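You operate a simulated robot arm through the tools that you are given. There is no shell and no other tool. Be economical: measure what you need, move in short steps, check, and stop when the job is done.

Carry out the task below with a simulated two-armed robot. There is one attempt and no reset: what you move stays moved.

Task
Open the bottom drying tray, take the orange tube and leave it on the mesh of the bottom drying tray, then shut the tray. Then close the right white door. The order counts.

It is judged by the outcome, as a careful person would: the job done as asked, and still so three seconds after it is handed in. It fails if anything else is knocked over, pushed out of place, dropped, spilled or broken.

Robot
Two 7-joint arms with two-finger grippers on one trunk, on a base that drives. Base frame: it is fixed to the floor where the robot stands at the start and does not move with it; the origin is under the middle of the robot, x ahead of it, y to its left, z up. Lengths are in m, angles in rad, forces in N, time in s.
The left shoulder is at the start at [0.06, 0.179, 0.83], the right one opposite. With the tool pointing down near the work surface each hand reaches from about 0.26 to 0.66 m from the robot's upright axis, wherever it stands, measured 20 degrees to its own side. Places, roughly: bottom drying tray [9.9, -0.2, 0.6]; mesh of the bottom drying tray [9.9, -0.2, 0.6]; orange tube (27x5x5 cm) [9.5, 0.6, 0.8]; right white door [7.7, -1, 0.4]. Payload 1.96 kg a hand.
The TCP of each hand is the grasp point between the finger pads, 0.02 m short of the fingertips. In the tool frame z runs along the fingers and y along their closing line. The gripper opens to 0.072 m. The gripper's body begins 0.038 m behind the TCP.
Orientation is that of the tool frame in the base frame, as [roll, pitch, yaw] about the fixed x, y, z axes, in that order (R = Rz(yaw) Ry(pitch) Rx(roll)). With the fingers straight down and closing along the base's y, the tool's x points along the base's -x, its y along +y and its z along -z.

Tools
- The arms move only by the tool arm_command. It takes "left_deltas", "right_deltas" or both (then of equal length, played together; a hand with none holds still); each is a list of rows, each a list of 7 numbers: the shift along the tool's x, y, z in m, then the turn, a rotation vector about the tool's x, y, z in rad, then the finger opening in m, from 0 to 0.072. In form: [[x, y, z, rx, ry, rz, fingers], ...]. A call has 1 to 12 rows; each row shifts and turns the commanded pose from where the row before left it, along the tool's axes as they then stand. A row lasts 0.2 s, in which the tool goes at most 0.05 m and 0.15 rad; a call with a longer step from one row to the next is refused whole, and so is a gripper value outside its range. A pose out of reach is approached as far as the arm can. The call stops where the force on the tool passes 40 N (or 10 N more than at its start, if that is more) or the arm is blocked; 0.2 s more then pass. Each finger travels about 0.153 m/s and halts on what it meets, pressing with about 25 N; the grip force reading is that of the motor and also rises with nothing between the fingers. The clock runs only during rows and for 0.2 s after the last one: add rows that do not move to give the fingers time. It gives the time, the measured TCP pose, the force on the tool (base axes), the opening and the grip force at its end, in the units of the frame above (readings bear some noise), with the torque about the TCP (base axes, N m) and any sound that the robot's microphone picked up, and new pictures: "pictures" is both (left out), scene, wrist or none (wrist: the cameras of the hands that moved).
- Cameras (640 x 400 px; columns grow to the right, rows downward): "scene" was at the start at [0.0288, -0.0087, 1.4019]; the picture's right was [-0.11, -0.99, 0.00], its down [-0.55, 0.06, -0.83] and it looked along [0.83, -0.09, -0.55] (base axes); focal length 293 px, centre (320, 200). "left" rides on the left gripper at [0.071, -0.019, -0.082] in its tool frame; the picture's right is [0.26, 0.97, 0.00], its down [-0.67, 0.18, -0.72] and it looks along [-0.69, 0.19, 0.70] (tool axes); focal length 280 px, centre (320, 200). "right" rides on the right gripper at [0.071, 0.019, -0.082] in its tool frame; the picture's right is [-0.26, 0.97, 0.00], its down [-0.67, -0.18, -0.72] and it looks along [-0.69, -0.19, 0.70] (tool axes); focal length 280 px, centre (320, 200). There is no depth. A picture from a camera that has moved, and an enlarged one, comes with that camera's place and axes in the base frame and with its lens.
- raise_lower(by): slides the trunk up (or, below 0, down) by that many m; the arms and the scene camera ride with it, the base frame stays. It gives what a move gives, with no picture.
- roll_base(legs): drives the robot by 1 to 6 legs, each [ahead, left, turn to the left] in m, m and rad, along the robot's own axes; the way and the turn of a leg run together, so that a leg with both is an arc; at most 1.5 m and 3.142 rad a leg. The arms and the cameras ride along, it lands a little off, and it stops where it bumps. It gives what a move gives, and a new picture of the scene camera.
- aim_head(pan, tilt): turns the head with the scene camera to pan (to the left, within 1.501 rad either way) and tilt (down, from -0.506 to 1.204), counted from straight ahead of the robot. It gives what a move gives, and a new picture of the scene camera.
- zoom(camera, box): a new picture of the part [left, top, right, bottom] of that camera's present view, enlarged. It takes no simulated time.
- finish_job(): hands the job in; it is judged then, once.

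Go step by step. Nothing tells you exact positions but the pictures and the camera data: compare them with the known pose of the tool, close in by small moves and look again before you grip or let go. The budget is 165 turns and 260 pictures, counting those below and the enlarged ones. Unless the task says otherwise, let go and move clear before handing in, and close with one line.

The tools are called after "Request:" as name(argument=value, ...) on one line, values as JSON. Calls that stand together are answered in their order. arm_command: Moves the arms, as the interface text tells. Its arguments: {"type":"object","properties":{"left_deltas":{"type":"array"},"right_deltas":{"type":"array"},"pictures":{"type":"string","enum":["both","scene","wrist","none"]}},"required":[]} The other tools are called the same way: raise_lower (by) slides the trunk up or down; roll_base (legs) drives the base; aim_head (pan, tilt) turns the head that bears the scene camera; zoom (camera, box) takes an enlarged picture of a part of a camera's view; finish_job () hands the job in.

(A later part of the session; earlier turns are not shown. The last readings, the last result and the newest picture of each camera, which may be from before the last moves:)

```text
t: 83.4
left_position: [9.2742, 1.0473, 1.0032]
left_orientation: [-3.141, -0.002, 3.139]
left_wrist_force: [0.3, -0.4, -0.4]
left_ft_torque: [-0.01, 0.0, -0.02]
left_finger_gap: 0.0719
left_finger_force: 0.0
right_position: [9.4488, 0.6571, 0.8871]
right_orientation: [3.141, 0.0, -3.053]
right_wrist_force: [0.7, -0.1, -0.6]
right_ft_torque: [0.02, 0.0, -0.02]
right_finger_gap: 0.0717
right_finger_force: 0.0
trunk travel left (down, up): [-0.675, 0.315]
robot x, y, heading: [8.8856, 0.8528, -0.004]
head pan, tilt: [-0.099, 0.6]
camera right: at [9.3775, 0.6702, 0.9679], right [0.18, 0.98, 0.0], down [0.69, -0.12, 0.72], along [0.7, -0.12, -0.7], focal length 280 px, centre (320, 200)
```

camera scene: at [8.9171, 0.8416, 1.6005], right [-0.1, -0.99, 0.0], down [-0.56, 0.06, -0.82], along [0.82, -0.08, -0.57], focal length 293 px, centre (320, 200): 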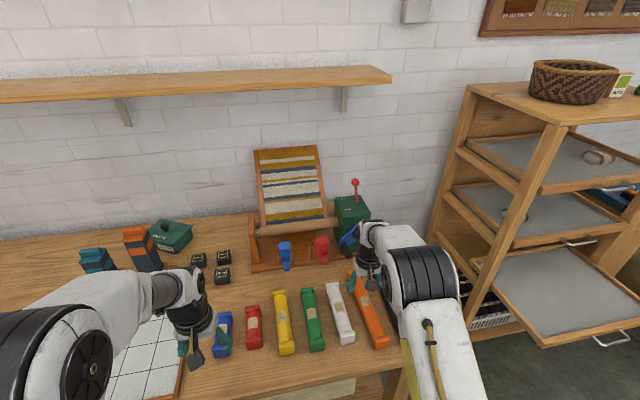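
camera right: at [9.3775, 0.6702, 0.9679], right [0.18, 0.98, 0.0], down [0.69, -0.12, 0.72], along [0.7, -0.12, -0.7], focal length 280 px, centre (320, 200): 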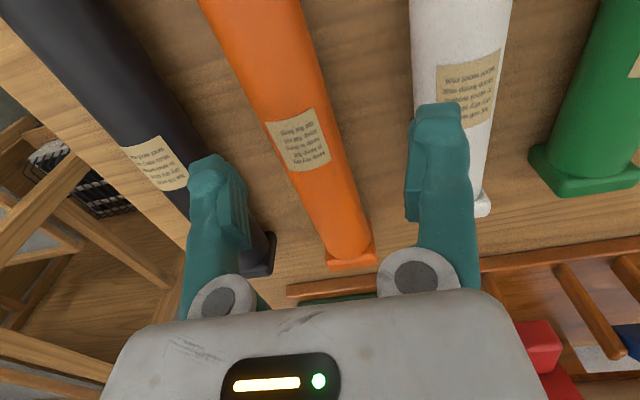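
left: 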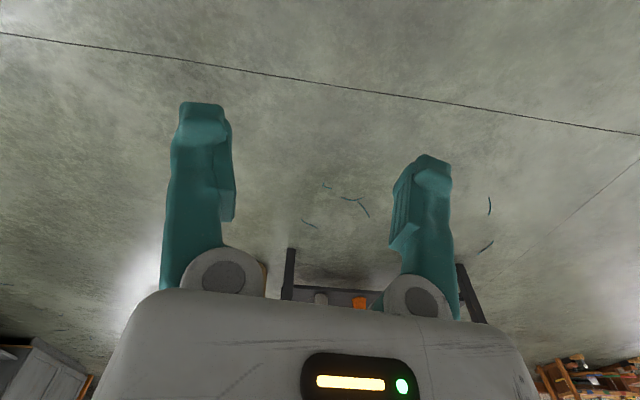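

Request:
arm_command(right_deltas=[[-0.011, -0.015, 0, 0, 0, -0.075, 0.072], [0, 0, 0.02, 0, 0, 0, 0.072], [0, 0, 0.015, 0, 0, 0, 0.072]])

```text
t: 84.2
left_position: [9.2731, 1.0479, 1.0037]
left_orientation: [3.141, 0.0, 3.14]
left_wrist_force: [-0.9, 1.1, -0.2]
left_ft_torque: [-0.02, 0.02, -0.02]
left_finger_gap: 0.072
left_finger_force: 0.0
right_position: [9.4628, 0.6433, 0.8541]
right_orientation: [3.141, 0.003, -2.978]
right_wrist_force: [0.3, 0.2, 0.5]
right_ft_torque: [-0.02, -0.01, 0.02]
right_finger_gap: 0.0721
right_finger_force: 0.1
trunk travel left (down, up): [-0.675, 0.315]
robot x, y, heading: [8.8866, 0.8515, -0.006]
head pan, tilt: [-0.099, 0.6]
camera scene: at [8.9166, 0.842, 1.6005], right [-0.1, -0.99, 0.0], down [-0.56, 0.06, -0.82], along [0.82, -0.08, -0.57], focal length 293 px, centre (320, 200)
camera right: at [9.3889, 0.6503, 0.934], right [0.1, 0.99, 0.0], down [0.69, -0.07, 0.72], along [0.71, -0.07, -0.7], focal length 280 px, centre (320, 200)
```

scene: 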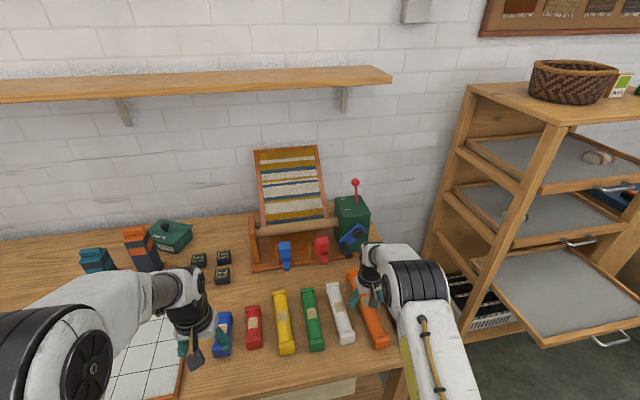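
right: 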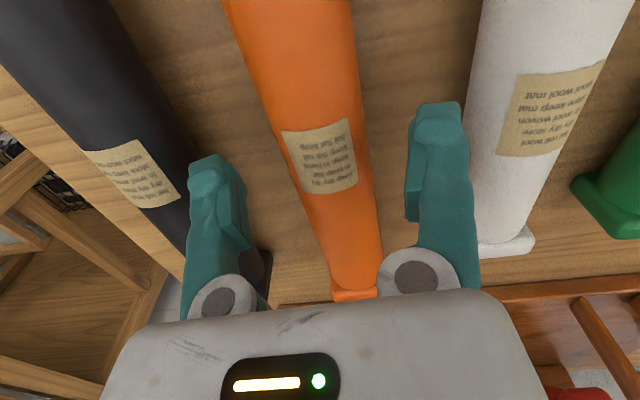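

The tube is centred between the fingers and its yaw is nearer 0.11. I correct that, descend to z≈0.81 and close gently.

Request:
arm_command(right_deltas=[[0, 0, 0.02, 0, 0, 0.055, 0.072], [0, 0, 0.022, 0, 0, 0, 0.072]], pictures="wrist")

```text
t: 84.8
left_position: [9.27, 1.0488, 1.0045]
left_orientation: [3.141, 0.004, 3.141]
left_wrist_force: [1.1, 0.0, 0.5]
left_ft_torque: [0.03, 0.0, -0.01]
left_finger_gap: 0.072
left_finger_force: 0.1
right_position: [9.4623, 0.6433, 0.8178]
right_orientation: [-3.138, 0.012, -3.036]
right_wrist_force: [-1.4, -1.2, 33.2]
right_ft_torque: [0.5, 0.14, -0.44]
right_finger_gap: 0.0721
right_finger_force: 0.1
trunk travel left (down, up): [-0.675, 0.315]
robot x, y, heading: [8.8879, 0.8503, -0.002]
head pan, tilt: [-0.099, 0.6]
camera right: at [9.3887, 0.6544, 0.8976], right [0.16, 0.99, 0.0], down [0.68, -0.11, 0.72], along [0.72, -0.11, -0.69], focal length 280 px, centre (320, 200)
```

right: 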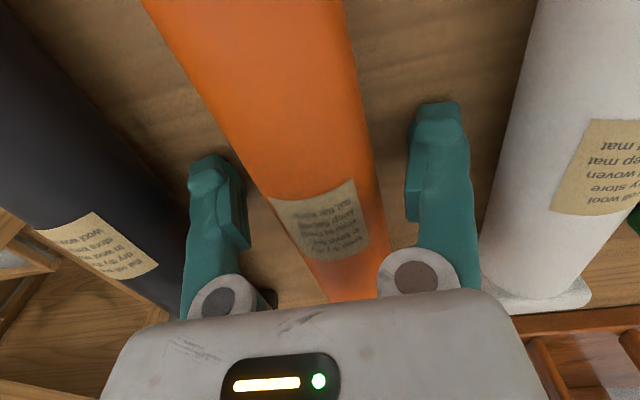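

The fingertips touch the desk at z≈0.798. I lift 5 mm and close on the tube.

Request:
arm_command(right_deltas=[[0, 0, -0.007, 0, 0, 0, 0.072], [0, 0, 0, 0, 0, 0, 0.04], [0, 0, 0, 0, 0, 0, 0.02], [0, 0, 0, 0, 0, 0, 0.02]], pictures="wrist")

```text
t: 85.8
left_position: [9.2707, 1.0503, 1.0038]
left_orientation: [-3.139, 0.003, 3.14]
left_wrist_force: [-0.7, 1.0, 0.1]
left_ft_torque: [-0.04, 0.0, 0.0]
left_finger_gap: 0.0722
left_finger_force: 0.1
right_position: [9.4592, 0.645, 0.8191]
right_orientation: [-3.141, 0.002, -3.03]
right_wrist_force: [-2.5, 5.3, 16.0]
right_ft_torque: [0.29, 0.07, 0.15]
right_finger_gap: 0.0371
right_finger_force: 25.0
trunk travel left (down, up): [-0.675, 0.315]
robot x, y, heading: [8.8869, 0.8506, -0.003]
head pan, tilt: [-0.099, 0.6]
camera right: at [9.3872, 0.6566, 0.901], right [0.15, 0.99, 0.0], down [0.69, -0.11, 0.72], along [0.71, -0.11, -0.7], focal length 280 px, centre (320, 200)
```

right: 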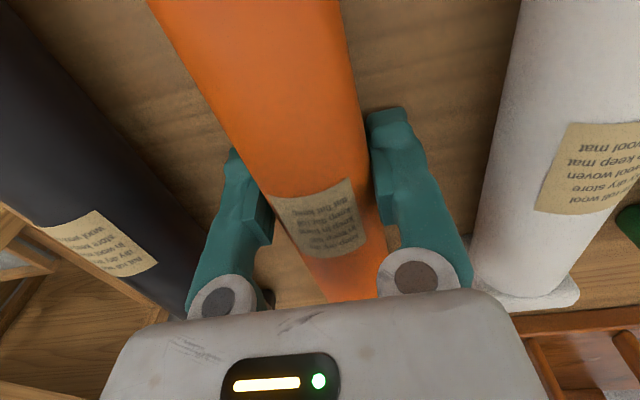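

Gripped (37 mm). I lift a little by arm, then by trunk.

Request:
arm_command(right_deltas=[[0, 0, -0.015, 0, 0, 0, 0.015], [0, 0, -0.02, 0, 0, 0, 0.015], [0, 0, -0.02, 0, 0, 0, 0.015]])

Request:
raise_lower(by=0.1)

```text
t: 86.6
left_position: [9.2744, 1.0484, 1.0026]
left_orientation: [-3.142, 0.0, -3.141]
left_wrist_force: [0.6, -0.3, -1.3]
left_ft_torque: [0.03, 0.02, 0.01]
left_finger_gap: 0.0716
left_finger_force: 0.1
right_position: [9.461, 0.6428, 0.8735]
right_orientation: [-3.141, 0.002, -3.035]
right_wrist_force: [-0.3, 0.1, -1.5]
right_ft_torque: [0.03, 0.0, -0.01]
right_finger_gap: 0.0374
right_finger_force: 24.8
trunk travel left (down, up): [-0.675, 0.315]
robot x, y, heading: [8.8886, 0.8498, -0.004]
head pan, tilt: [-0.099, 0.6]
camera scene: at [8.9166, 0.8418, 1.6004], right [-0.1, -0.99, 0.0], down [-0.56, 0.06, -0.82], along [0.82, -0.08, -0.57], focal length 293 px, centre (320, 200)
camera right: at [9.3884, 0.655, 0.9552], right [0.16, 0.99, 0.0], down [0.69, -0.11, 0.72], along [0.71, -0.11, -0.7], focal length 280 px, centre (320, 200)
```

scene: 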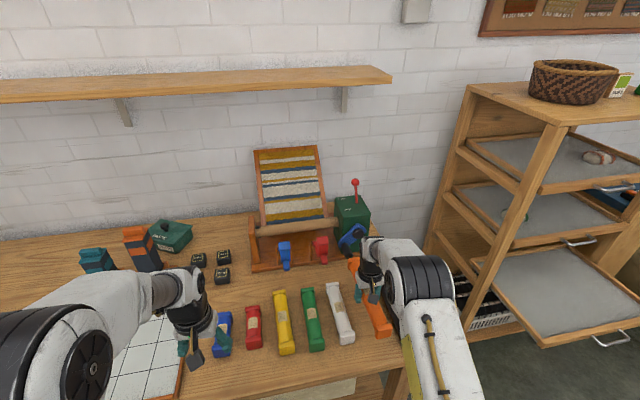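
right: 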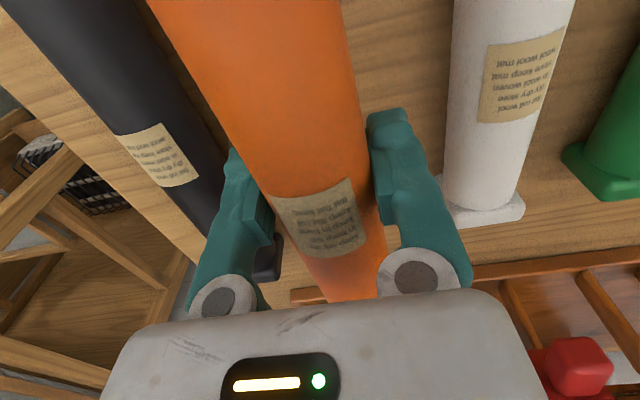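

```text
t: 87.9
left_position: [9.2742, 1.0484, 1.1017]
left_orientation: [3.14, 0.0, 3.14]
left_wrist_force: [-1.0, 0.3, -0.9]
left_ft_torque: [0.02, -0.01, 0.02]
left_finger_gap: 0.072
left_finger_force: 0.1
right_position: [9.4613, 0.6437, 0.975]
right_orientation: [-3.142, -0.001, -3.033]
right_wrist_force: [0.0, 0.0, -2.1]
right_ft_torque: [0.02, -0.01, -0.02]
right_finger_gap: 0.0375
right_finger_force: 25.0
trunk travel left (down, up): [-0.775, 0.215]
robot x, y, heading: [8.8863, 0.8489, -0.0]
head pan, tilt: [-0.099, 0.6]
```

The tube is lifted and held. I back off from the desk and slide over in front of the rack.

Request:
roll_base(legs=[[-0.4, 0, 0], [0, -0.89, 0]])

Request:
arm_command(right_deltas=[[0.02, 0, 0, 0, 0, 0.15, 0.015], [0.02, 0, 0, 0, 0, 0.15, 0.015], [0, 0, 0, 0, 0, 0.15, 0.015], [0, 0, 0, 0, 0, 0.15, 0.015], [0, 0, 0, 0, 0, 0.15, 0.015], [0, 0, 0, 0, 0, 0.15, 0.015], [0, 0, 0, 0, 0, 0.15, 0.015], [0, 0, 0, 0, 0, 0.15, 0.015], [0, 0, 0, 0, 0, 0.15, 0.015], [0, 0, 0, 0, 0, 0.15, 0.015], [0, 0, 0, 0, 0, 0.15, 0.015], [0, 0, 0, 0, 0, 0.03, 0.015]])

```text
t: 94.8
left_position: [8.8655, 0.1501, 1.1018]
left_orientation: [-3.142, 0.0, 3.122]
left_wrist_force: [-0.5, -0.7, 0.1]
left_ft_torque: [0.0, -0.01, 0.04]
left_finger_gap: 0.0718
left_finger_force: 0.0
right_position: [9.0467, -0.2561, 0.974]
right_orientation: [-3.141, 0.001, -3.053]
right_wrist_force: [-0.3, 0.1, -1.9]
right_ft_torque: [-0.03, 0.04, 0.03]
right_finger_gap: 0.0371
right_finger_force: 25.0
trunk travel left (down, up): [-0.775, 0.215]
robot x, y, heading: [8.4757, -0.041, -0.016]
head pan, tilt: [-0.099, 0.6]
camera scene: at [8.5055, -0.0502, 1.7005], right [-0.12, -0.99, 0.0], down [-0.56, 0.07, -0.82], along [0.82, -0.1, -0.57], focal length 293 px, centre (320, 200)
```

scene: 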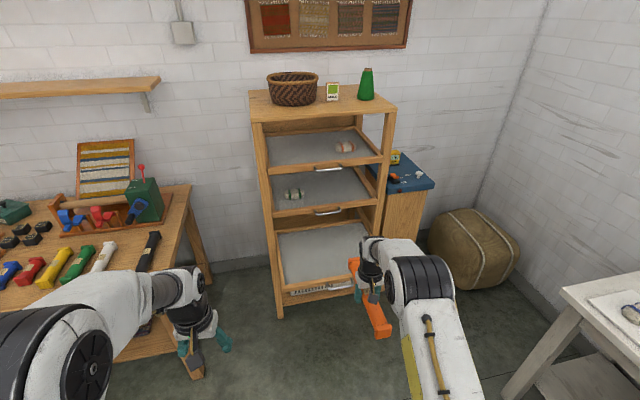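

```text
t: 97.3
left_position: [8.8671, 0.1488, 1.1027]
left_orientation: [-3.141, -0.001, 3.123]
left_wrist_force: [0.1, -0.4, 0.2]
left_ft_torque: [0.01, 0.01, 0.02]
left_finger_gap: 0.0721
left_finger_force: 0.1
right_position: [9.0056, -0.2588, 0.9731]
right_orientation: [3.14, 0.0, 1.553]
right_wrist_force: [-0.3, 0.1, -1.9]
right_ft_torque: [0.01, 0.0, -0.01]
right_finger_gap: 0.0373
right_finger_force: 25.5
trunk travel left (down, up): [-0.775, 0.215]
robot x, y, heading: [8.4764, -0.0441, -0.018]
head pan, tilt: [-0.099, 0.6]
camera scene: at [8.5055, -0.0503, 1.7005], right [-0.12, -0.99, 0.0], down [-0.56, 0.07, -0.82], along [0.82, -0.1, -0.57], focal length 293 px, centre (320, 200)
camera right: at [9.0265, -0.1886, 1.0554], right [0.96, -0.28, 0.0], down [-0.2, -0.67, 0.72], along [-0.2, -0.69, -0.7], focal length 280 px, centre (320, 200)
```

scene: 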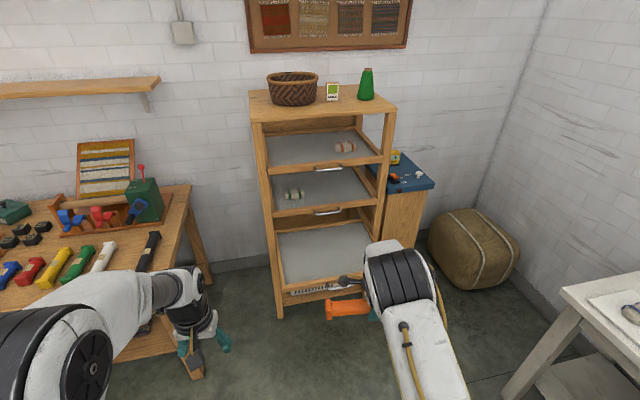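
right: 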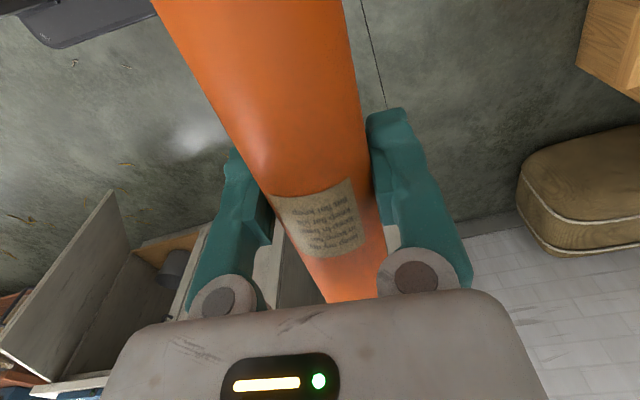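

The tube is now crosswise. I zoom on the open tray to measure it.

Request:
zoom(camera="scene", box=[240, 140, 400, 310])

```text
2.35 times, centred on (320, 225) of scene
camera zoom: at [8.5055, -0.0503, 1.7005], right [-0.12, -0.99, 0.0], down [-0.56, 0.07, -0.82], along [0.82, -0.1, -0.57], focal length 689 px, centre (320, 141)
```

zoom: 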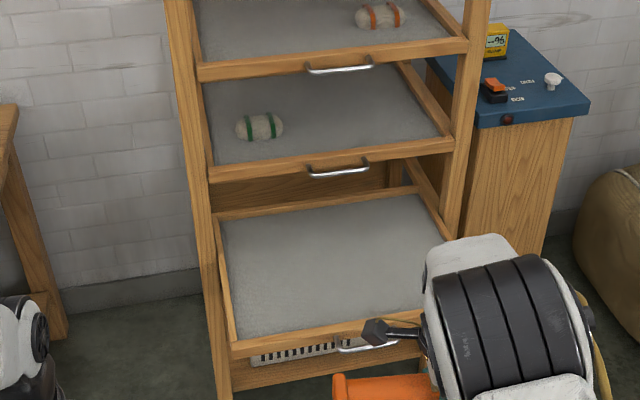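

The mesh spans x≈9.425–9.80, y≈-0.435–0.01, so I target (9.51, -0.215). I drive forward with the tube held high.

Request:
roll_base(legs=[[0.48, 0.042, 0.017]])

Request:
raise_lower(by=-0.2)

Request:
aim_head(pan=-0.3, tilt=0.8)

```text
t: 100.2
left_position: [9.3331, 0.187, 1.103]
left_orientation: [-3.141, -0.001, 3.129]
left_wrist_force: [0.6, 0.0, -0.6]
left_ft_torque: [0.02, -0.01, -0.02]
left_finger_gap: 0.0719
left_finger_force: 0.0
right_position: [9.4768, -0.2204, 0.9743]
right_orientation: [3.14, -0.001, 1.562]
right_wrist_force: [0.0, 0.3, -2.9]
right_ft_torque: [-0.04, 0.0, 0.01]
right_finger_gap: 0.0371
right_finger_force: 24.6
trunk travel left (down, up): [-0.775, 0.215]
robot x, y, heading: [8.947, -0.006, -0.009]
head pan, tilt: [-0.099, 0.6]
camera scene: at [8.9743, -0.015, 1.7005], right [-0.11, -0.99, 0.0], down [-0.56, 0.06, -0.82], along [0.82, -0.09, -0.57], focal length 293 px, centre (320, 200)
```

scene: 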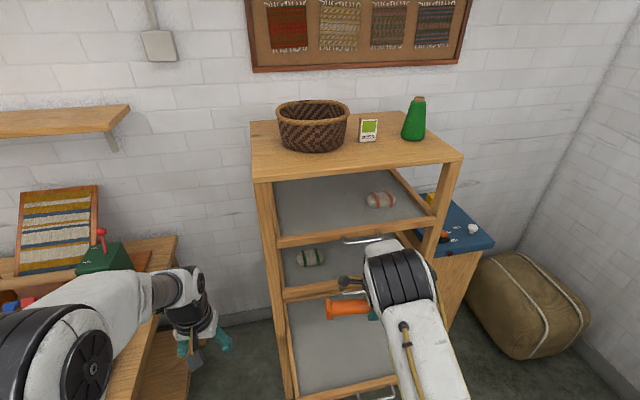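

```text
t: 102.3
left_position: [9.3337, 0.1873, 0.9028]
left_orientation: [3.141, 0.0, 3.132]
left_wrist_force: [0.4, 0.4, 1.0]
left_ft_torque: [0.03, 0.03, 0.02]
left_finger_gap: 0.0719
left_finger_force: 0.0
right_position: [9.476, -0.2202, 0.7744]
right_orientation: [3.14, 0.0, 1.561]
right_wrist_force: [0.1, 0.5, -2.3]
right_ft_torque: [0.0, 0.01, 0.06]
right_finger_gap: 0.0374
right_finger_force: 25.4
trunk travel left (down, up): [-0.575, 0.415]
robot x, y, heading: [8.9415, -0.0084, -0.016]
head pan, tilt: [-0.099, 0.6]
```

```text
t: 103.1
left_position: [9.3346, 0.1881, 0.9029]
left_orientation: [3.141, 0.0, 3.132]
left_wrist_force: [0.8, 0.3, -0.3]
left_ft_torque: [0.03, 0.0, 0.02]
left_finger_gap: 0.072
left_finger_force: 0.0
right_position: [9.4766, -0.2201, 0.7741]
right_orientation: [3.139, -0.001, 1.562]
right_wrist_force: [-0.1, 0.5, -1.7]
right_ft_torque: [-0.02, 0.0, 0.02]
right_finger_gap: 0.0375
right_finger_force: 25.0
trunk travel left (down, up): [-0.575, 0.415]
robot x, y, heading: [8.9489, -0.0051, -0.013]
head pan, tilt: [-0.3, 0.799]
camera scene: at [8.9636, -0.0299, 1.4837], right [-0.31, -0.95, 0.0], down [-0.68, 0.22, -0.7], along [0.66, -0.21, -0.72], focal length 293 px, centre (320, 200)
```

scene: 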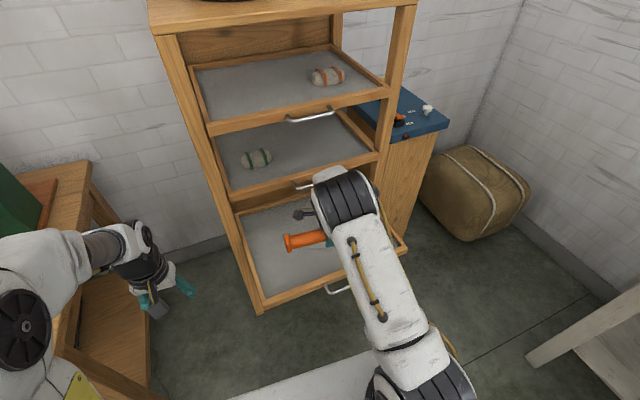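

I shift 2.8 cm further in, then lower toward the mesh.

Request:
arm_command(right_deltas=[[0, 0.014, 0, 0, 0, 0, 0.015], [0, 0.014, 0, 0, 0, 0, 0.015]], pictures="none")

Request:
raise_lower(by=-0.1)

Request:
arm_command(right_deltas=[[0, 0, 0.005, 0, 0, 0, 0.015]])

```text
t: 103.7
left_position: [9.3338, 0.1867, 0.9029]
left_orientation: [3.14, 0.0, 3.13]
left_wrist_force: [-0.1, -0.5, -0.3]
left_ft_torque: [-0.03, -0.03, -0.02]
left_finger_gap: 0.0721
left_finger_force: 0.0
right_position: [9.5054, -0.2203, 0.7748]
right_orientation: [-3.141, -0.001, 1.56]
right_wrist_force: [0.2, 0.8, -2.3]
right_ft_torque: [-0.02, 0.06, 0.02]
right_finger_gap: 0.0375
right_finger_force: 25.1
trunk travel left (down, up): [-0.575, 0.415]
robot x, y, heading: [8.9461, -0.0054, -0.009]
head pan, tilt: [-0.3, 0.799]
```

```text
t: 105.0
left_position: [9.3337, 0.1872, 0.8027]
left_orientation: [-3.141, -0.001, 3.131]
left_wrist_force: [0.2, 0.0, 0.0]
left_ft_torque: [0.02, 0.0, -0.05]
left_finger_gap: 0.0723
left_finger_force: 0.1
right_position: [9.505, -0.2191, 0.674]
right_orientation: [3.14, 0.0, 1.562]
right_wrist_force: [-0.3, 0.2, -1.8]
right_ft_torque: [0.0, 0.02, 0.0]
right_finger_gap: 0.0371
right_finger_force: 24.9
trunk travel left (down, up): [-0.475, 0.515]
robot x, y, heading: [8.9488, -0.0102, -0.01]
head pan, tilt: [-0.3, 0.799]
```

```text
t: 105.4
left_position: [9.3344, 0.187, 0.803]
left_orientation: [3.14, 0.001, 3.132]
left_wrist_force: [0.0, -0.1, 0.1]
left_ft_torque: [-0.01, -0.01, -0.02]
left_finger_gap: 0.072
left_finger_force: 0.0
right_position: [9.5038, -0.2187, 0.6695]
right_orientation: [3.14, 0.0, 1.56]
right_wrist_force: [0.3, 0.0, -2.0]
right_ft_torque: [-0.01, -0.03, 0.01]
right_finger_gap: 0.0372
right_finger_force: 25.1
trunk travel left (down, up): [-0.475, 0.515]
robot x, y, heading: [8.9462, -0.0054, -0.01]
head pan, tilt: [-0.3, 0.799]
camera scene: at [8.9635, -0.03, 1.3836], right [-0.31, -0.95, 0.0], down [-0.68, 0.22, -0.7], along [0.66, -0.21, -0.72], focal length 293 px, centre (320, 200)
camera right: at [9.5246, -0.1491, 0.751], right [0.96, -0.27, 0.0], down [-0.19, -0.67, 0.72], along [-0.19, -0.69, -0.7], focal length 280 px, centre (320, 200)
```

scene: 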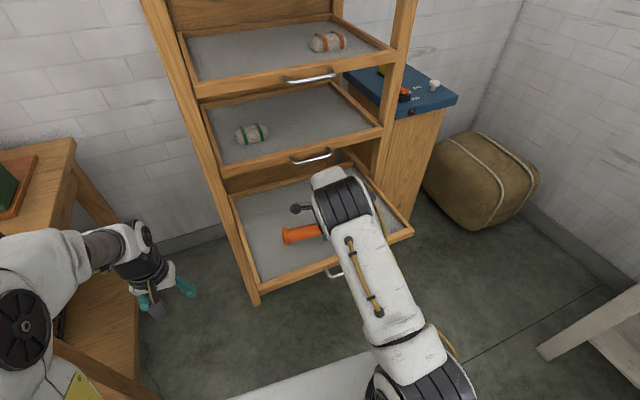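
right: 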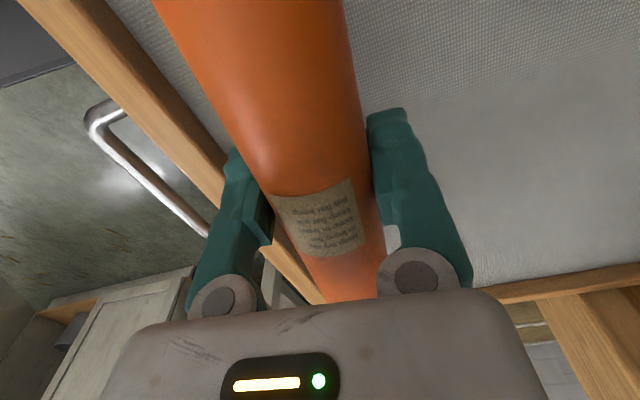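

Well placed over the mesh. I lower slowly toward contact.

Request:
arm_command(right_deltas=[[0, 0, 0.01, 0, 0, 0, 0.015], [0, 0, 0.01, 0, 0, 0, 0.015], [0, 0, 0.008, 0, 0, 0, 0.015]], pictures="none")

Request:
arm_command(right_deltas=[[0, 0, 0.006, 0, 0, 0, 0.015]], pictures="both")

```text
t: 106.2
left_position: [9.3343, 0.187, 0.8028]
left_orientation: [-3.141, 0.0, 3.132]
left_wrist_force: [1.0, 0.2, 0.7]
left_ft_torque: [0.01, 0.01, 0.05]
left_finger_gap: 0.0719
left_finger_force: 0.1
right_position: [9.506, -0.2197, 0.642]
right_orientation: [3.139, -0.001, 1.561]
right_wrist_force: [-0.7, 0.5, -1.5]
right_ft_torque: [-0.02, 0.01, -0.01]
right_finger_gap: 0.0374
right_finger_force: 25.3
trunk travel left (down, up): [-0.475, 0.515]
robot x, y, heading: [8.9459, -0.0077, -0.006]
head pan, tilt: [-0.3, 0.799]
```

```text
t: 106.6
left_position: [9.3339, 0.1862, 0.8029]
left_orientation: [3.141, 0.0, 3.131]
left_wrist_force: [0.0, -0.1, 0.2]
left_ft_torque: [0.03, 0.02, 0.02]
left_finger_gap: 0.0721
left_finger_force: 0.1
right_position: [9.5045, -0.2205, 0.6351]
right_orientation: [3.141, 0.0, 1.562]
right_wrist_force: [0.1, 0.1, -2.0]
right_ft_torque: [0.0, 0.02, -0.01]
right_finger_gap: 0.0373
right_finger_force: 25.8
trunk travel left (down, up): [-0.475, 0.515]
robot x, y, heading: [8.9472, -0.0086, -0.013]
head pan, tilt: [-0.3, 0.799]
camera scene: at [8.9637, -0.03, 1.3836], right [-0.31, -0.95, 0.0], down [-0.68, 0.22, -0.7], along [0.66, -0.21, -0.72], focal length 293 px, centre (320, 200)
camera right: at [9.5257, -0.1495, 0.7164], right [0.96, -0.27, 0.0], down [-0.19, -0.67, 0.72], along [-0.19, -0.69, -0.7], focal length 280 px, centre (320, 200)
```

scene: 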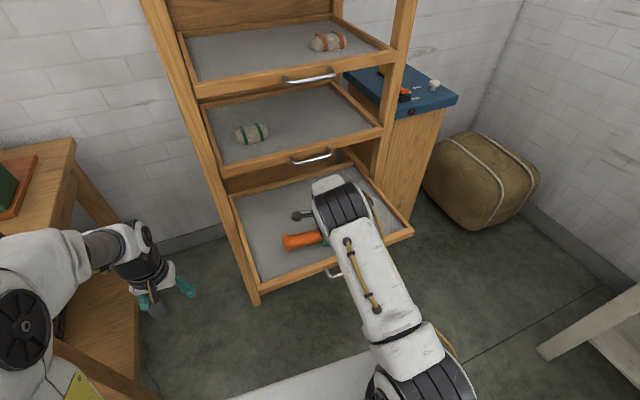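
right: 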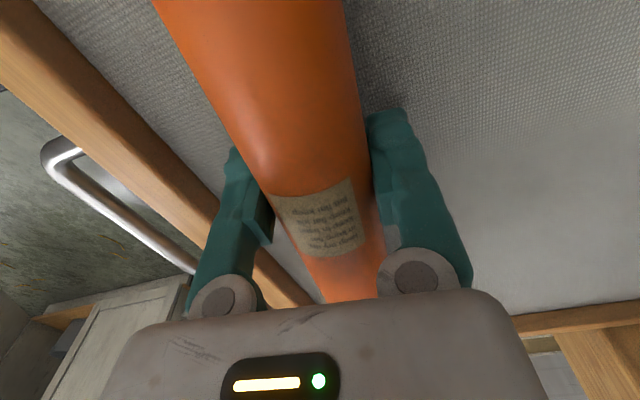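

Request:
arm_command(right_deltas=[[0, 0, 0.004, 0, 0, 0, 0.015], [0, 0, 0.004, 0, 0, 0, 0.015]], pictures="none")

Request:
arm_command(right_deltas=[[0, 0, 0.004, 0, 0, 0, 0.015]], pictures="wrist")

```text
t: 107.2
left_position: [9.3336, 0.1864, 0.8024]
left_orientation: [-3.141, -0.002, 3.13]
left_wrist_force: [0.8, -0.5, 1.0]
left_ft_torque: [0.03, 0.0, -0.01]
left_finger_gap: 0.0722
left_finger_force: 0.1
right_position: [9.505, -0.2204, 0.6266]
right_orientation: [3.139, -0.001, 1.561]
right_wrist_force: [-0.8, 0.7, -1.2]
right_ft_torque: [0.01, 0.0, 0.0]
right_finger_gap: 0.0374
right_finger_force: 25.3
trunk travel left (down, up): [-0.475, 0.515]
robot x, y, heading: [8.9475, -0.0079, -0.011]
head pan, tilt: [-0.3, 0.799]
```

```text
t: 107.6
left_position: [9.3341, 0.1867, 0.802]
left_orientation: [3.142, 0.0, 3.131]
left_wrist_force: [-0.2, -1.4, -0.5]
left_ft_torque: [-0.01, 0.01, 0.02]
left_finger_gap: 0.0719
left_finger_force: 0.0
right_position: [9.5055, -0.2192, 0.6225]
right_orientation: [3.138, 0.0, 1.562]
right_wrist_force: [0.3, 0.4, -2.4]
right_ft_torque: [-0.03, -0.02, -0.02]
right_finger_gap: 0.0373
right_finger_force: 25.3
trunk travel left (down, up): [-0.475, 0.515]
robot x, y, heading: [8.9468, -0.0063, -0.012]
head pan, tilt: [-0.3, 0.799]
camera right: at [9.5252, -0.1491, 0.7044], right [0.96, -0.27, 0.0], down [-0.19, -0.67, 0.72], along [-0.19, -0.69, -0.7], focal length 280 px, centre (320, 200)
```

right: 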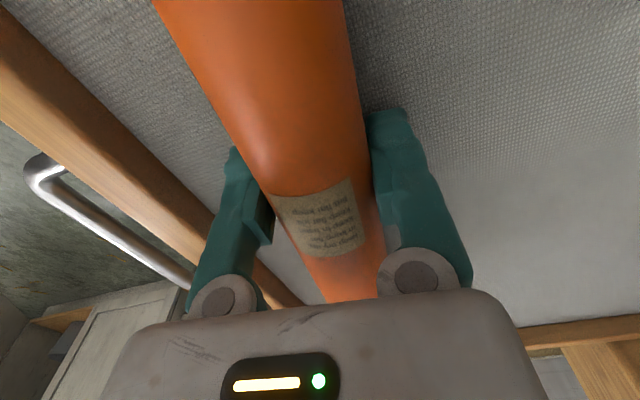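

No contact yet; I keep lowering in small steps.

Request:
arm_command(right_deltas=[[0, 0, 0.004, 0, 0, 0, 0.015], [0, 0, 0.003, 0, 0, 0, 0.015]], pictures="none")

Request:
arm_command(right_deltas=[[0, 0, 0.003, 0, 0, 0, 0.015]], pictures="none")

Request:
arm_command(right_deltas=[[0, 0, 0.002, 0, 0, 0, 0.015]], pictures="wrist")

```text
t: 108.2
left_position: [9.3316, 0.1877, 0.8038]
left_orientation: [3.141, 0.0, 3.132]
left_wrist_force: [-0.7, -0.7, 0.2]
left_ft_torque: [0.01, -0.01, 0.02]
left_finger_gap: 0.0719
left_finger_force: 0.0
right_position: [9.5057, -0.2197, 0.6197]
right_orientation: [3.133, 0.002, 1.563]
right_wrist_force: [1.9, -0.3, 25.8]
right_ft_torque: [0.12, 0.64, 0.04]
right_finger_gap: 0.0375
right_finger_force: 24.9
trunk travel left (down, up): [-0.475, 0.515]
robot x, y, heading: [8.9462, -0.0064, -0.013]
head pan, tilt: [-0.3, 0.799]
```

```text
t: 108.6
left_position: [9.3337, 0.1885, 0.8009]
left_orientation: [-3.139, 0.0, 3.131]
left_wrist_force: [-0.1, -0.1, 0.2]
left_ft_torque: [-0.01, 0.01, 0.0]
left_finger_gap: 0.0722
left_finger_force: 0.2
right_position: [9.509, -0.2185, 0.6213]
right_orientation: [3.128, 0.002, 1.562]
right_wrist_force: [0.6, 1.4, 23.8]
right_ft_torque: [0.05, 0.69, -0.13]
right_finger_gap: 0.0373
right_finger_force: 25.0
trunk travel left (down, up): [-0.475, 0.515]
robot x, y, heading: [8.9458, -0.0031, -0.014]
head pan, tilt: [-0.3, 0.799]
stopped in row 1 (right hand): the force on the tool passed its limit at 44 N (the readings are from after the stop); the commanded pose is now the measured one
```

```text
t: 109.0
left_position: [9.3332, 0.1871, 0.803]
left_orientation: [-3.14, 0.002, 3.132]
left_wrist_force: [-0.2, -0.1, 0.3]
left_ft_torque: [0.0, 0.02, -0.01]
left_finger_gap: 0.0721
left_finger_force: 0.1
right_position: [9.5104, -0.2178, 0.6188]
right_orientation: [3.12, 0.0, 1.562]
right_wrist_force: [1.1, 3.1, 24.0]
right_ft_torque: [0.05, 0.66, -0.18]
right_finger_gap: 0.0372
right_finger_force: 24.8
trunk travel left (down, up): [-0.475, 0.515]
robot x, y, heading: [8.9457, -0.0066, -0.013]
head pan, tilt: [-0.3, 0.799]
stopped in row 1 (right hand): the force on the tool passed its limit at 42 N (the readings are from after the stop); the commanded pose is now the measured one
camera right: at [9.5291, -0.1481, 0.7018], right [0.96, -0.27, 0.02], down [-0.2, -0.67, 0.71], along [-0.18, -0.69, -0.7], focal length 280 px, centre (320, 200)
```

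right: 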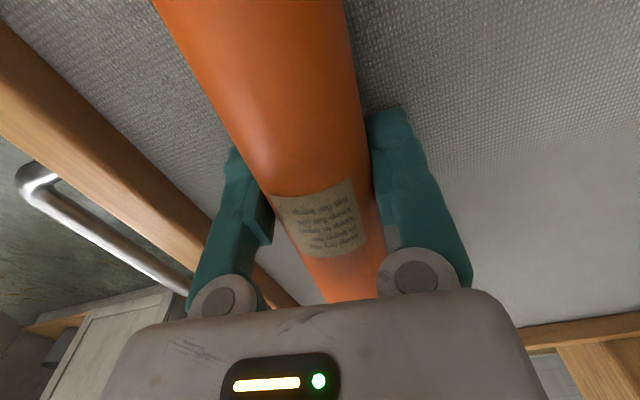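

Contact with the mesh. I relieve the press, open, and check before rising.

Request:
arm_command(right_deltas=[[0, 0, -0.002, 0.02, 0, 0, 0.015], [0, 0, 0, 0, 0, 0, 0.045], [0, 0, 0, 0, 0, 0, 0.06], [0, 0, 0, 0, 0, 0, 0.072]], pictures="wrist")

```text
t: 110.0
left_position: [9.3341, 0.1866, 0.8023]
left_orientation: [-3.141, 0.0, 3.131]
left_wrist_force: [-0.2, 0.1, 0.2]
left_ft_torque: [-0.01, -0.01, 0.03]
left_finger_gap: 0.0718
left_finger_force: 0.0
right_position: [9.507, -0.2198, 0.6197]
right_orientation: [-3.132, 0.001, 1.56]
right_wrist_force: [0.1, -0.4, -0.6]
right_ft_torque: [-0.02, -0.03, 0.0]
right_finger_gap: 0.072
right_finger_force: 0.1
trunk travel left (down, up): [-0.475, 0.515]
robot x, y, heading: [8.9437, -0.0099, -0.011]
head pan, tilt: [-0.3, 0.799]
camera right: at [9.5293, -0.15, 0.6996], right [0.96, -0.27, -0.01], down [-0.18, -0.67, 0.72], along [-0.2, -0.69, -0.7], focal length 280 px, centre (320, 200)
```

right: 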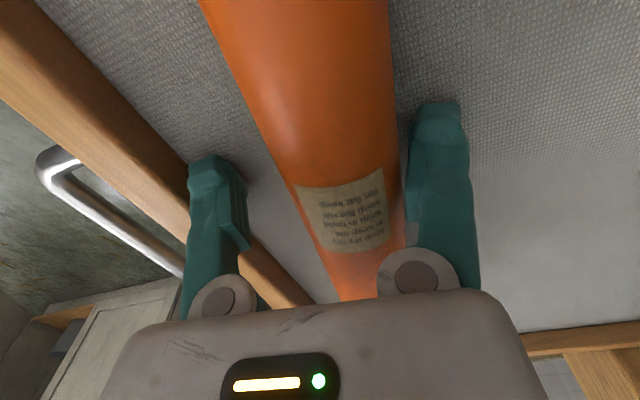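

The tube has settled near the inner finger. I centre the hand by 8 mm, then rise straight up.

Request:
arm_command(right_deltas=[[0, 0.008, 0, 0, 0, 0, 0.072], [0, 0, -0.02, 0, 0, 0, 0.072], [0, 0, -0.03, 0, 0, 0, 0.072]])

```text
t: 110.8
left_position: [9.3318, 0.1882, 0.8026]
left_orientation: [-3.141, 0.001, 3.13]
left_wrist_force: [0.4, 0.6, -0.2]
left_ft_torque: [-0.03, -0.04, -0.02]
left_finger_gap: 0.0719
left_finger_force: 0.1
right_position: [9.5184, -0.2211, 0.6688]
right_orientation: [-3.135, -0.001, 1.562]
right_wrist_force: [-0.2, 0.0, -0.2]
right_ft_torque: [0.0, 0.02, 0.0]
right_finger_gap: 0.0721
right_finger_force: 0.0
trunk travel left (down, up): [-0.475, 0.515]
robot x, y, heading: [8.9443, -0.0061, -0.013]
head pan, tilt: [-0.3, 0.799]
camera scene: at [8.963, -0.0297, 1.3836], right [-0.31, -0.95, 0.0], down [-0.68, 0.22, -0.7], along [0.66, -0.21, -0.72], focal length 293 px, centre (320, 200)
camera right: at [9.5383, -0.1506, 0.7507], right [0.96, -0.27, -0.01], down [-0.18, -0.67, 0.72], along [-0.2, -0.69, -0.7], focal length 280 px, centre (320, 200)
```

scene: 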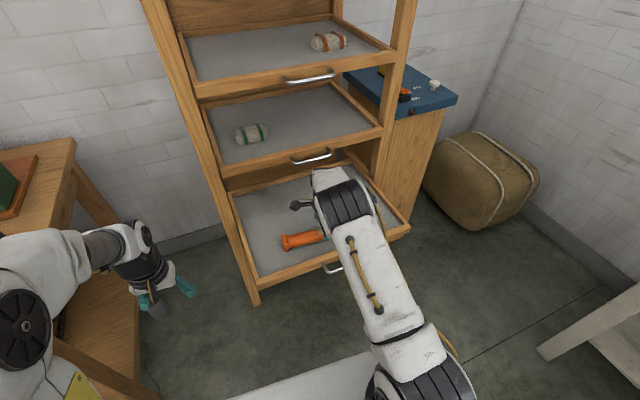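
right: 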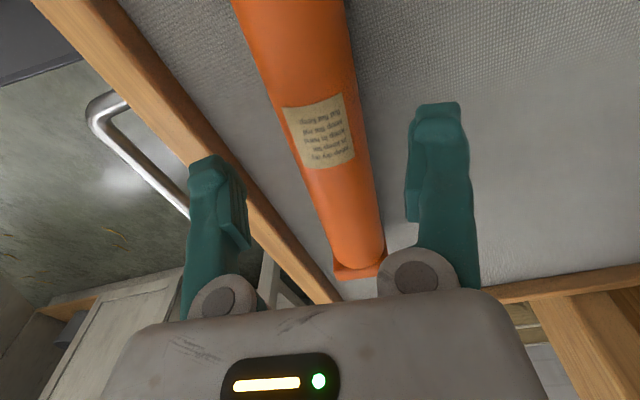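

The tube lies on the mesh inside the tray. I rise, back off, and turn the hand to point forward with fingers closing vertically.

Request:
raise_lower(by=0.15)

Request:
roll_base(legs=[[-0.35, 0, 0]])

Request:
arm_command(right_deltas=[[0, 0, 0.0, -0.15, 0, 0, 0.072], [0, 0, 0, -0.15, 0, 0, 0.072], [0, 0, 0, -0.15, 0, 0, 0.072], [0, 0, 0, -0.15, 0, 0, 0.072], [0, 0, 0, -0.15, 0, 0, 0.072], [0, 0, 0, -0.15, 0, 0, 0.072], [0, 0, 0, -0.15, 0, 0, 0.072], [0, 0, 0, -0.15, 0, 0, 0.072], [0, 0, 0, -0.15, 0, 0, 0.072], [0, 0, 0, -0.15, 0, 0, 0.072], [0, 0, 0, -0.07, 0, 0, 0.072]])

```text
t: 112.6
left_position: [9.3336, 0.1874, 0.953]
left_orientation: [-3.14, -0.001, 3.131]
left_wrist_force: [1.4, -0.9, -0.4]
left_ft_torque: [-0.01, -0.04, 0.01]
left_finger_gap: 0.0721
left_finger_force: 0.0
right_position: [9.5192, -0.2211, 0.8191]
right_orientation: [-3.133, -0.001, 1.562]
right_wrist_force: [0.6, 1.1, 0.0]
right_ft_torque: [0.03, -0.01, 0.0]
right_finger_gap: 0.0721
right_finger_force: 0.0
trunk travel left (down, up): [-0.625, 0.365]
robot x, y, heading: [8.9485, -0.0103, -0.017]
head pan, tilt: [-0.3, 0.799]
```

```text
t: 114.8
left_position: [8.989, 0.1912, 0.9514]
left_orientation: [3.141, 0.0, 3.13]
left_wrist_force: [-0.3, 0.6, -0.3]
left_ft_torque: [0.0, -0.04, 0.0]
left_finger_gap: 0.072
left_finger_force: 0.0
right_position: [9.1719, -0.2184, 0.8197]
right_orientation: [-3.135, -0.001, 1.56]
right_wrist_force: [-0.3, 0.4, 0.3]
right_ft_torque: [-0.01, 0.0, 0.01]
right_finger_gap: 0.0718
right_finger_force: 0.1
trunk travel left (down, up): [-0.625, 0.365]
robot x, y, heading: [8.5991, -0.0019, -0.012]
head pan, tilt: [-0.3, 0.799]
camera scene: at [8.6167, -0.0256, 1.5336], right [-0.31, -0.95, 0.0], down [-0.68, 0.22, -0.7], along [0.66, -0.21, -0.72], focal length 293 px, centre (320, 200)
```

scene: 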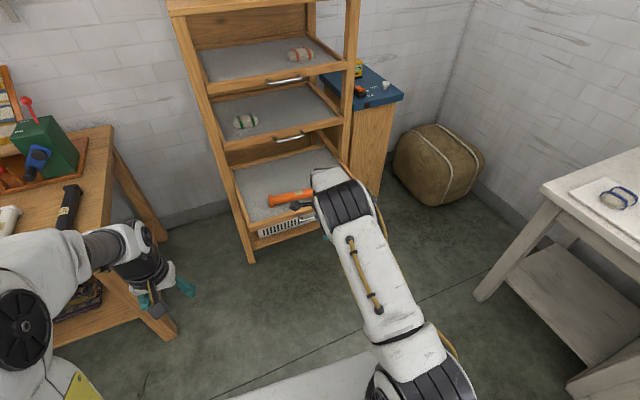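

```text
t: 117.2
left_position: [8.9883, 0.1912, 0.9537]
left_orientation: [-3.141, 0.0, 3.13]
left_wrist_force: [-1.1, 0.0, 0.2]
left_ft_torque: [-0.02, 0.02, 0.01]
left_finger_gap: 0.0719
left_finger_force: 0.1
right_position: [9.1705, -0.2174, 0.8199]
right_orientation: [1.576, 0.001, 1.56]
right_wrist_force: [0.1, 0.4, -0.4]
right_ft_torque: [0.01, 0.01, -0.03]
right_finger_gap: 0.072
right_finger_force: 0.1
trunk travel left (down, up): [-0.625, 0.365]
robot x, y, heading: [8.5979, -0.0016, -0.015]
head pan, tilt: [-0.3, 0.799]
camera scene: at [8.6174, -0.0256, 1.5336], right [-0.31, -0.95, 0.0], down [-0.68, 0.22, -0.7], along [0.66, -0.21, -0.72], focal length 293 px, centre (320, 200)
camera right: at [9.0909, -0.1462, 0.8388], right [0.0, -0.26, 0.97], down [-0.72, -0.67, -0.18], along [0.69, -0.7, -0.19], focal length 280 px, centre (320, 200)
```

scene: 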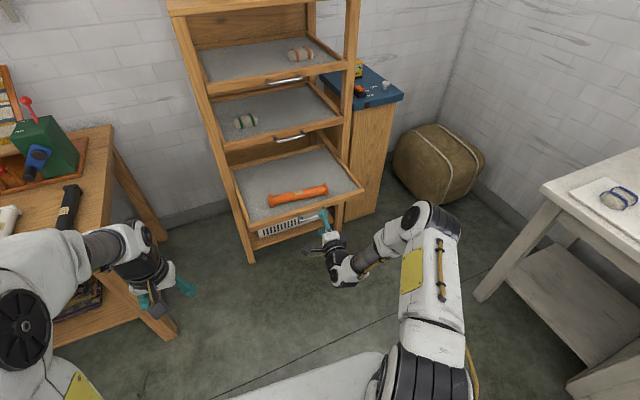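
right: 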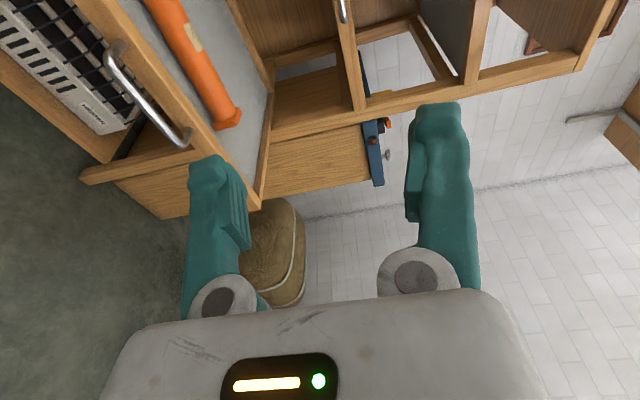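

Request:
raise_lower(by=-0.217)

Request:
arm_command(right_deltas=[[0, 0, 0.02, 0, 0, 0, 0.072]])

```text
t: 119.5
left_position: [8.9879, 0.193, 0.7345]
left_orientation: [3.141, 0.0, 3.128]
left_wrist_force: [-0.8, 1.0, -0.2]
left_ft_torque: [0.0, -0.03, 0.01]
left_finger_gap: 0.0721
left_finger_force: 0.1
right_position: [9.1716, -0.2186, 0.6018]
right_orientation: [1.58, -0.001, 1.56]
right_wrist_force: [0.2, 0.0, -0.6]
right_ft_torque: [0.0, -0.03, 0.0]
right_finger_gap: 0.072
right_finger_force: 0.0
trunk travel left (down, up): [-0.408, 0.582]
robot x, y, heading: [8.6001, -0.0012, -0.011]
head pan, tilt: [-0.3, 0.799]
```

```text
t: 119.9
left_position: [8.9878, 0.1919, 0.7353]
left_orientation: [3.141, -0.001, 3.129]
left_wrist_force: [0.1, -0.3, -0.1]
left_ft_torque: [0.0, 0.01, -0.01]
left_finger_gap: 0.0718
left_finger_force: 0.0
right_position: [9.1915, -0.2183, 0.6019]
right_orientation: [1.579, 0.0, 1.561]
right_wrist_force: [0.2, -0.6, 0.0]
right_ft_torque: [0.03, 0.01, -0.01]
right_finger_gap: 0.0719
right_finger_force: 0.1
trunk travel left (down, up): [-0.408, 0.582]
robot x, y, heading: [8.5986, -0.0007, -0.008]
head pan, tilt: [-0.3, 0.799]
camera scene: at [8.6176, -0.0256, 1.3166], right [-0.31, -0.95, 0.0], down [-0.68, 0.22, -0.7], along [0.66, -0.21, -0.72], focal length 293 px, centre (320, 200)
camera right: at [9.1112, -0.1465, 0.6221], right [0.01, -0.26, 0.96], down [-0.72, -0.67, -0.18], along [0.69, -0.7, -0.19], focal length 280 px, centre (320, 200)
```

scene: 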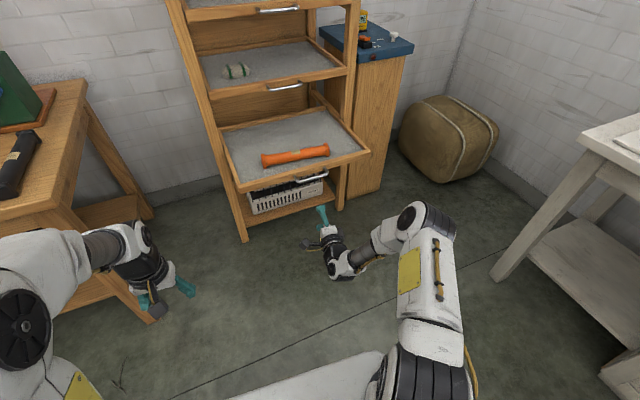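
right: 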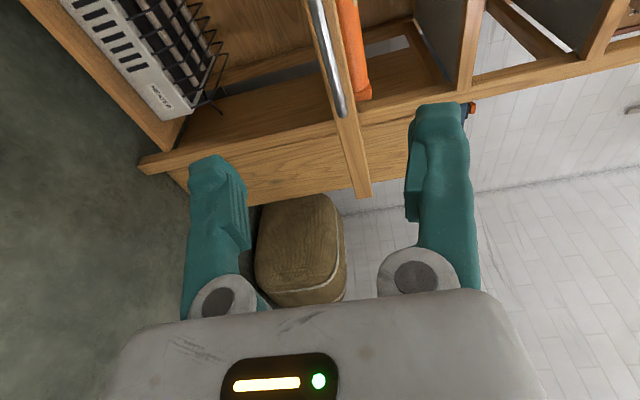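

The bar is at x≈9.375. I retract the arm first and bring the base up, so that the whole push can be done by the arm.

Request:
arm_command(right_deltas=[[0, 0, -0.04, 0, 0, 0, 0.072], [0, 0, -0.04, 0, 0, 0, 0.072], [0, 0, -0.04, 0, 0, 0, 0.072], [0, 0, -0.025, 0, 0, 0, 0.072]], pictures="none")

Request:
roll_base(legs=[[0.28, 0, 0.01]])

Request:
arm_command(right_deltas=[[0, 0, 0.005, 0, 0, 0, 0.072]], pictures="wrist")

```text
t: 120.9
left_position: [8.9873, 0.1918, 0.7365]
left_orientation: [-3.141, -0.001, 3.129]
left_wrist_force: [1.2, -0.2, -0.8]
left_ft_torque: [0.0, -0.02, 0.0]
left_finger_gap: 0.0721
left_finger_force: 0.0
right_position: [9.0455, -0.2153, 0.6023]
right_orientation: [1.579, -0.001, 1.561]
right_wrist_force: [0.5, -0.1, 0.3]
right_ft_torque: [0.02, 0.03, -0.02]
right_finger_gap: 0.072
right_finger_force: 0.0
trunk travel left (down, up): [-0.408, 0.582]
robot x, y, heading: [8.5979, -0.0002, -0.006]
head pan, tilt: [-0.3, 0.799]
```

```text
t: 122.9
left_position: [9.2625, 0.1931, 0.735]
left_orientation: [-3.141, -0.001, -3.141]
left_wrist_force: [1.0, 0.5, -0.1]
left_ft_torque: [0.03, 0.01, 0.01]
left_finger_gap: 0.072
left_finger_force: 0.0
right_position: [9.3254, -0.2109, 0.6033]
right_orientation: [1.58, 0.0, 1.571]
right_wrist_force: [0.1, -0.2, -0.3]
right_ft_torque: [0.0, 0.02, 0.02]
right_finger_gap: 0.0721
right_finger_force: 0.1
trunk travel left (down, up): [-0.408, 0.582]
robot x, y, heading: [8.8763, -0.0015, -0.004]
head pan, tilt: [-0.3, 0.799]
camera scene: at [8.8948, -0.0274, 1.3166], right [-0.3, -0.95, 0.0], down [-0.69, 0.21, -0.7], along [0.67, -0.21, -0.72], focal length 293 px, centre (320, 200)
```

scene: 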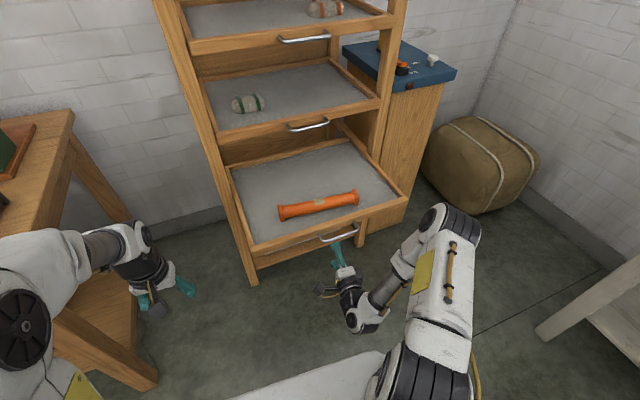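

```text
t: 123.3
left_position: [9.2618, 0.1938, 0.7366]
left_orientation: [-3.142, 0.0, -3.141]
left_wrist_force: [0.2, -0.1, -0.2]
left_ft_torque: [0.02, 0.02, 0.02]
left_finger_gap: 0.0718
left_finger_force: 0.1
right_position: [9.3295, -0.2109, 0.6028]
right_orientation: [1.58, 0.0, 1.572]
right_wrist_force: [0.1, -0.2, -0.1]
right_ft_torque: [0.02, -0.01, -0.01]
right_finger_gap: 0.072
right_finger_force: 0.0
trunk travel left (down, up): [-0.408, 0.582]
robot x, y, heading: [8.877, -0.0032, -0.001]
head pan, tilt: [-0.3, 0.799]
camera right: at [9.2486, -0.141, 0.6227], right [0.01, -0.26, 0.96], down [-0.72, -0.68, -0.18], along [0.7, -0.69, -0.19], focal length 280 px, centre (320, 200)
```

right: 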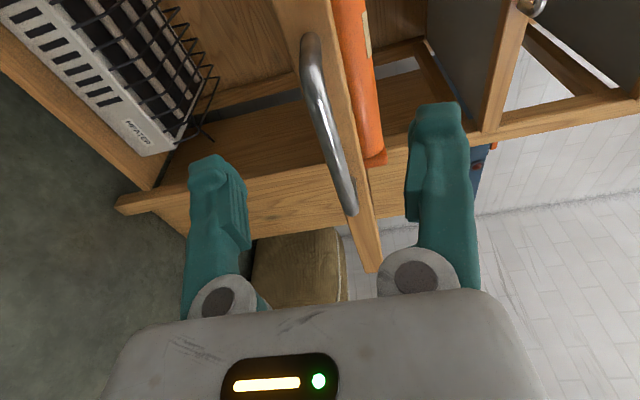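

Bar at about (9.37, z 0.605). I move in, grip it, and start pushing the tray shut.

Request:
arm_command(right_deltas=[[0, 0.002, 0.02, 0, 0, 0, 0.072], [0, 0, 0.018, 0, 0, 0, 0.072], [0, 0, 0, 0, 0, 0, 0.0], [0, 0, 0, 0, 0, 0, 0.0], [0, 0, 0, 0, 0, 0, 0.0]], pictures="wrist")

```text
t: 124.5
left_position: [9.262, 0.194, 0.736]
left_orientation: [3.141, -0.002, -3.141]
left_wrist_force: [0.8, 0.0, 0.5]
left_ft_torque: [0.01, 0.0, -0.03]
left_finger_gap: 0.0722
left_finger_force: 0.0
right_position: [9.3684, -0.2105, 0.6048]
right_orientation: [1.58, 0.001, 1.572]
right_wrist_force: [-0.4, -0.8, 0.6]
right_ft_torque: [-0.02, -0.02, 0.01]
right_finger_gap: 0.0001
right_finger_force: 29.8
trunk travel left (down, up): [-0.408, 0.582]
robot x, y, heading: [8.8802, -0.0037, 0.001]
head pan, tilt: [-0.3, 0.799]
camera right: at [9.2872, -0.1404, 0.6239], right [0.01, -0.26, 0.96], down [-0.72, -0.68, -0.18], along [0.7, -0.69, -0.19], focal length 280 px, centre (320, 200)
```

right: 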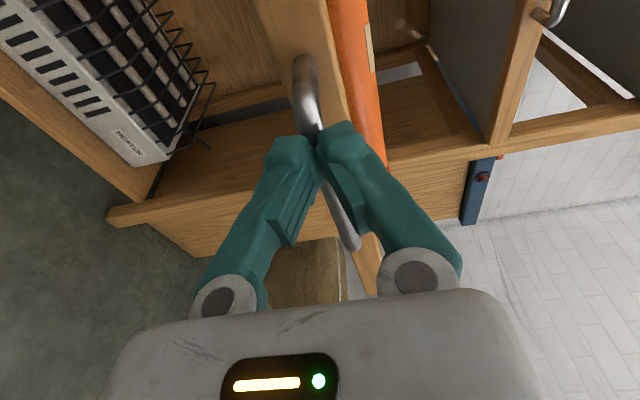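

The bar is just beyond the tips. I open, advance 2.2 cm more and close again.

Request:
arm_command(right_deltas=[[0, 0, 0, 0, 0, 0, 0.05], [0, 0, 0, 0, 0, 0, 0.05], [0, 0, 0.022, 0, 0, 0, 0.05], [0, 0, 0, 0, 0, 0, 0.0], [0, 0, 0, 0, 0, 0, 0.0], [0, 0, 0, 0, 0, 0, 0.0]], pictures="wrist")

```text
t: 125.9
left_position: [9.2634, 0.1927, 0.7353]
left_orientation: [3.141, -0.002, -3.141]
left_wrist_force: [1.1, -0.3, 0.0]
left_ft_torque: [0.02, -0.03, 0.0]
left_finger_gap: 0.072
left_finger_force: 0.1
right_position: [9.3896, -0.2114, 0.6038]
right_orientation: [1.584, 0.0, 1.571]
right_wrist_force: [-0.2, 1.4, -15.2]
right_ft_torque: [0.06, 0.04, -0.17]
right_finger_gap: 0.0061
right_finger_force: 32.9
trunk travel left (down, up): [-0.408, 0.582]
robot x, y, heading: [8.8774, -0.006, 0.001]
head pan, tilt: [-0.3, 0.799]
camera right: at [9.3087, -0.1407, 0.6229], right [0.01, -0.26, 0.96], down [-0.72, -0.68, -0.17], along [0.7, -0.69, -0.2], focal length 280 px, centre (320, 200)
```

right: 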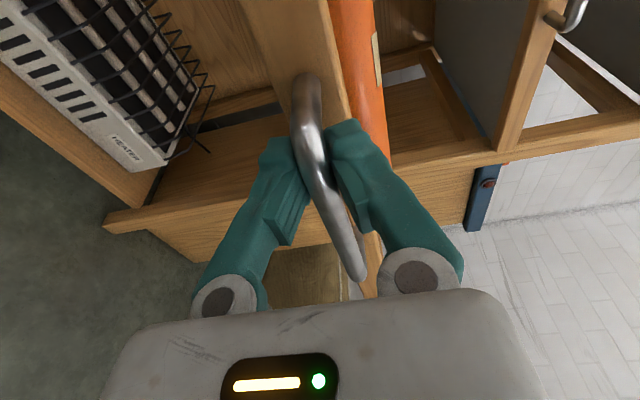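

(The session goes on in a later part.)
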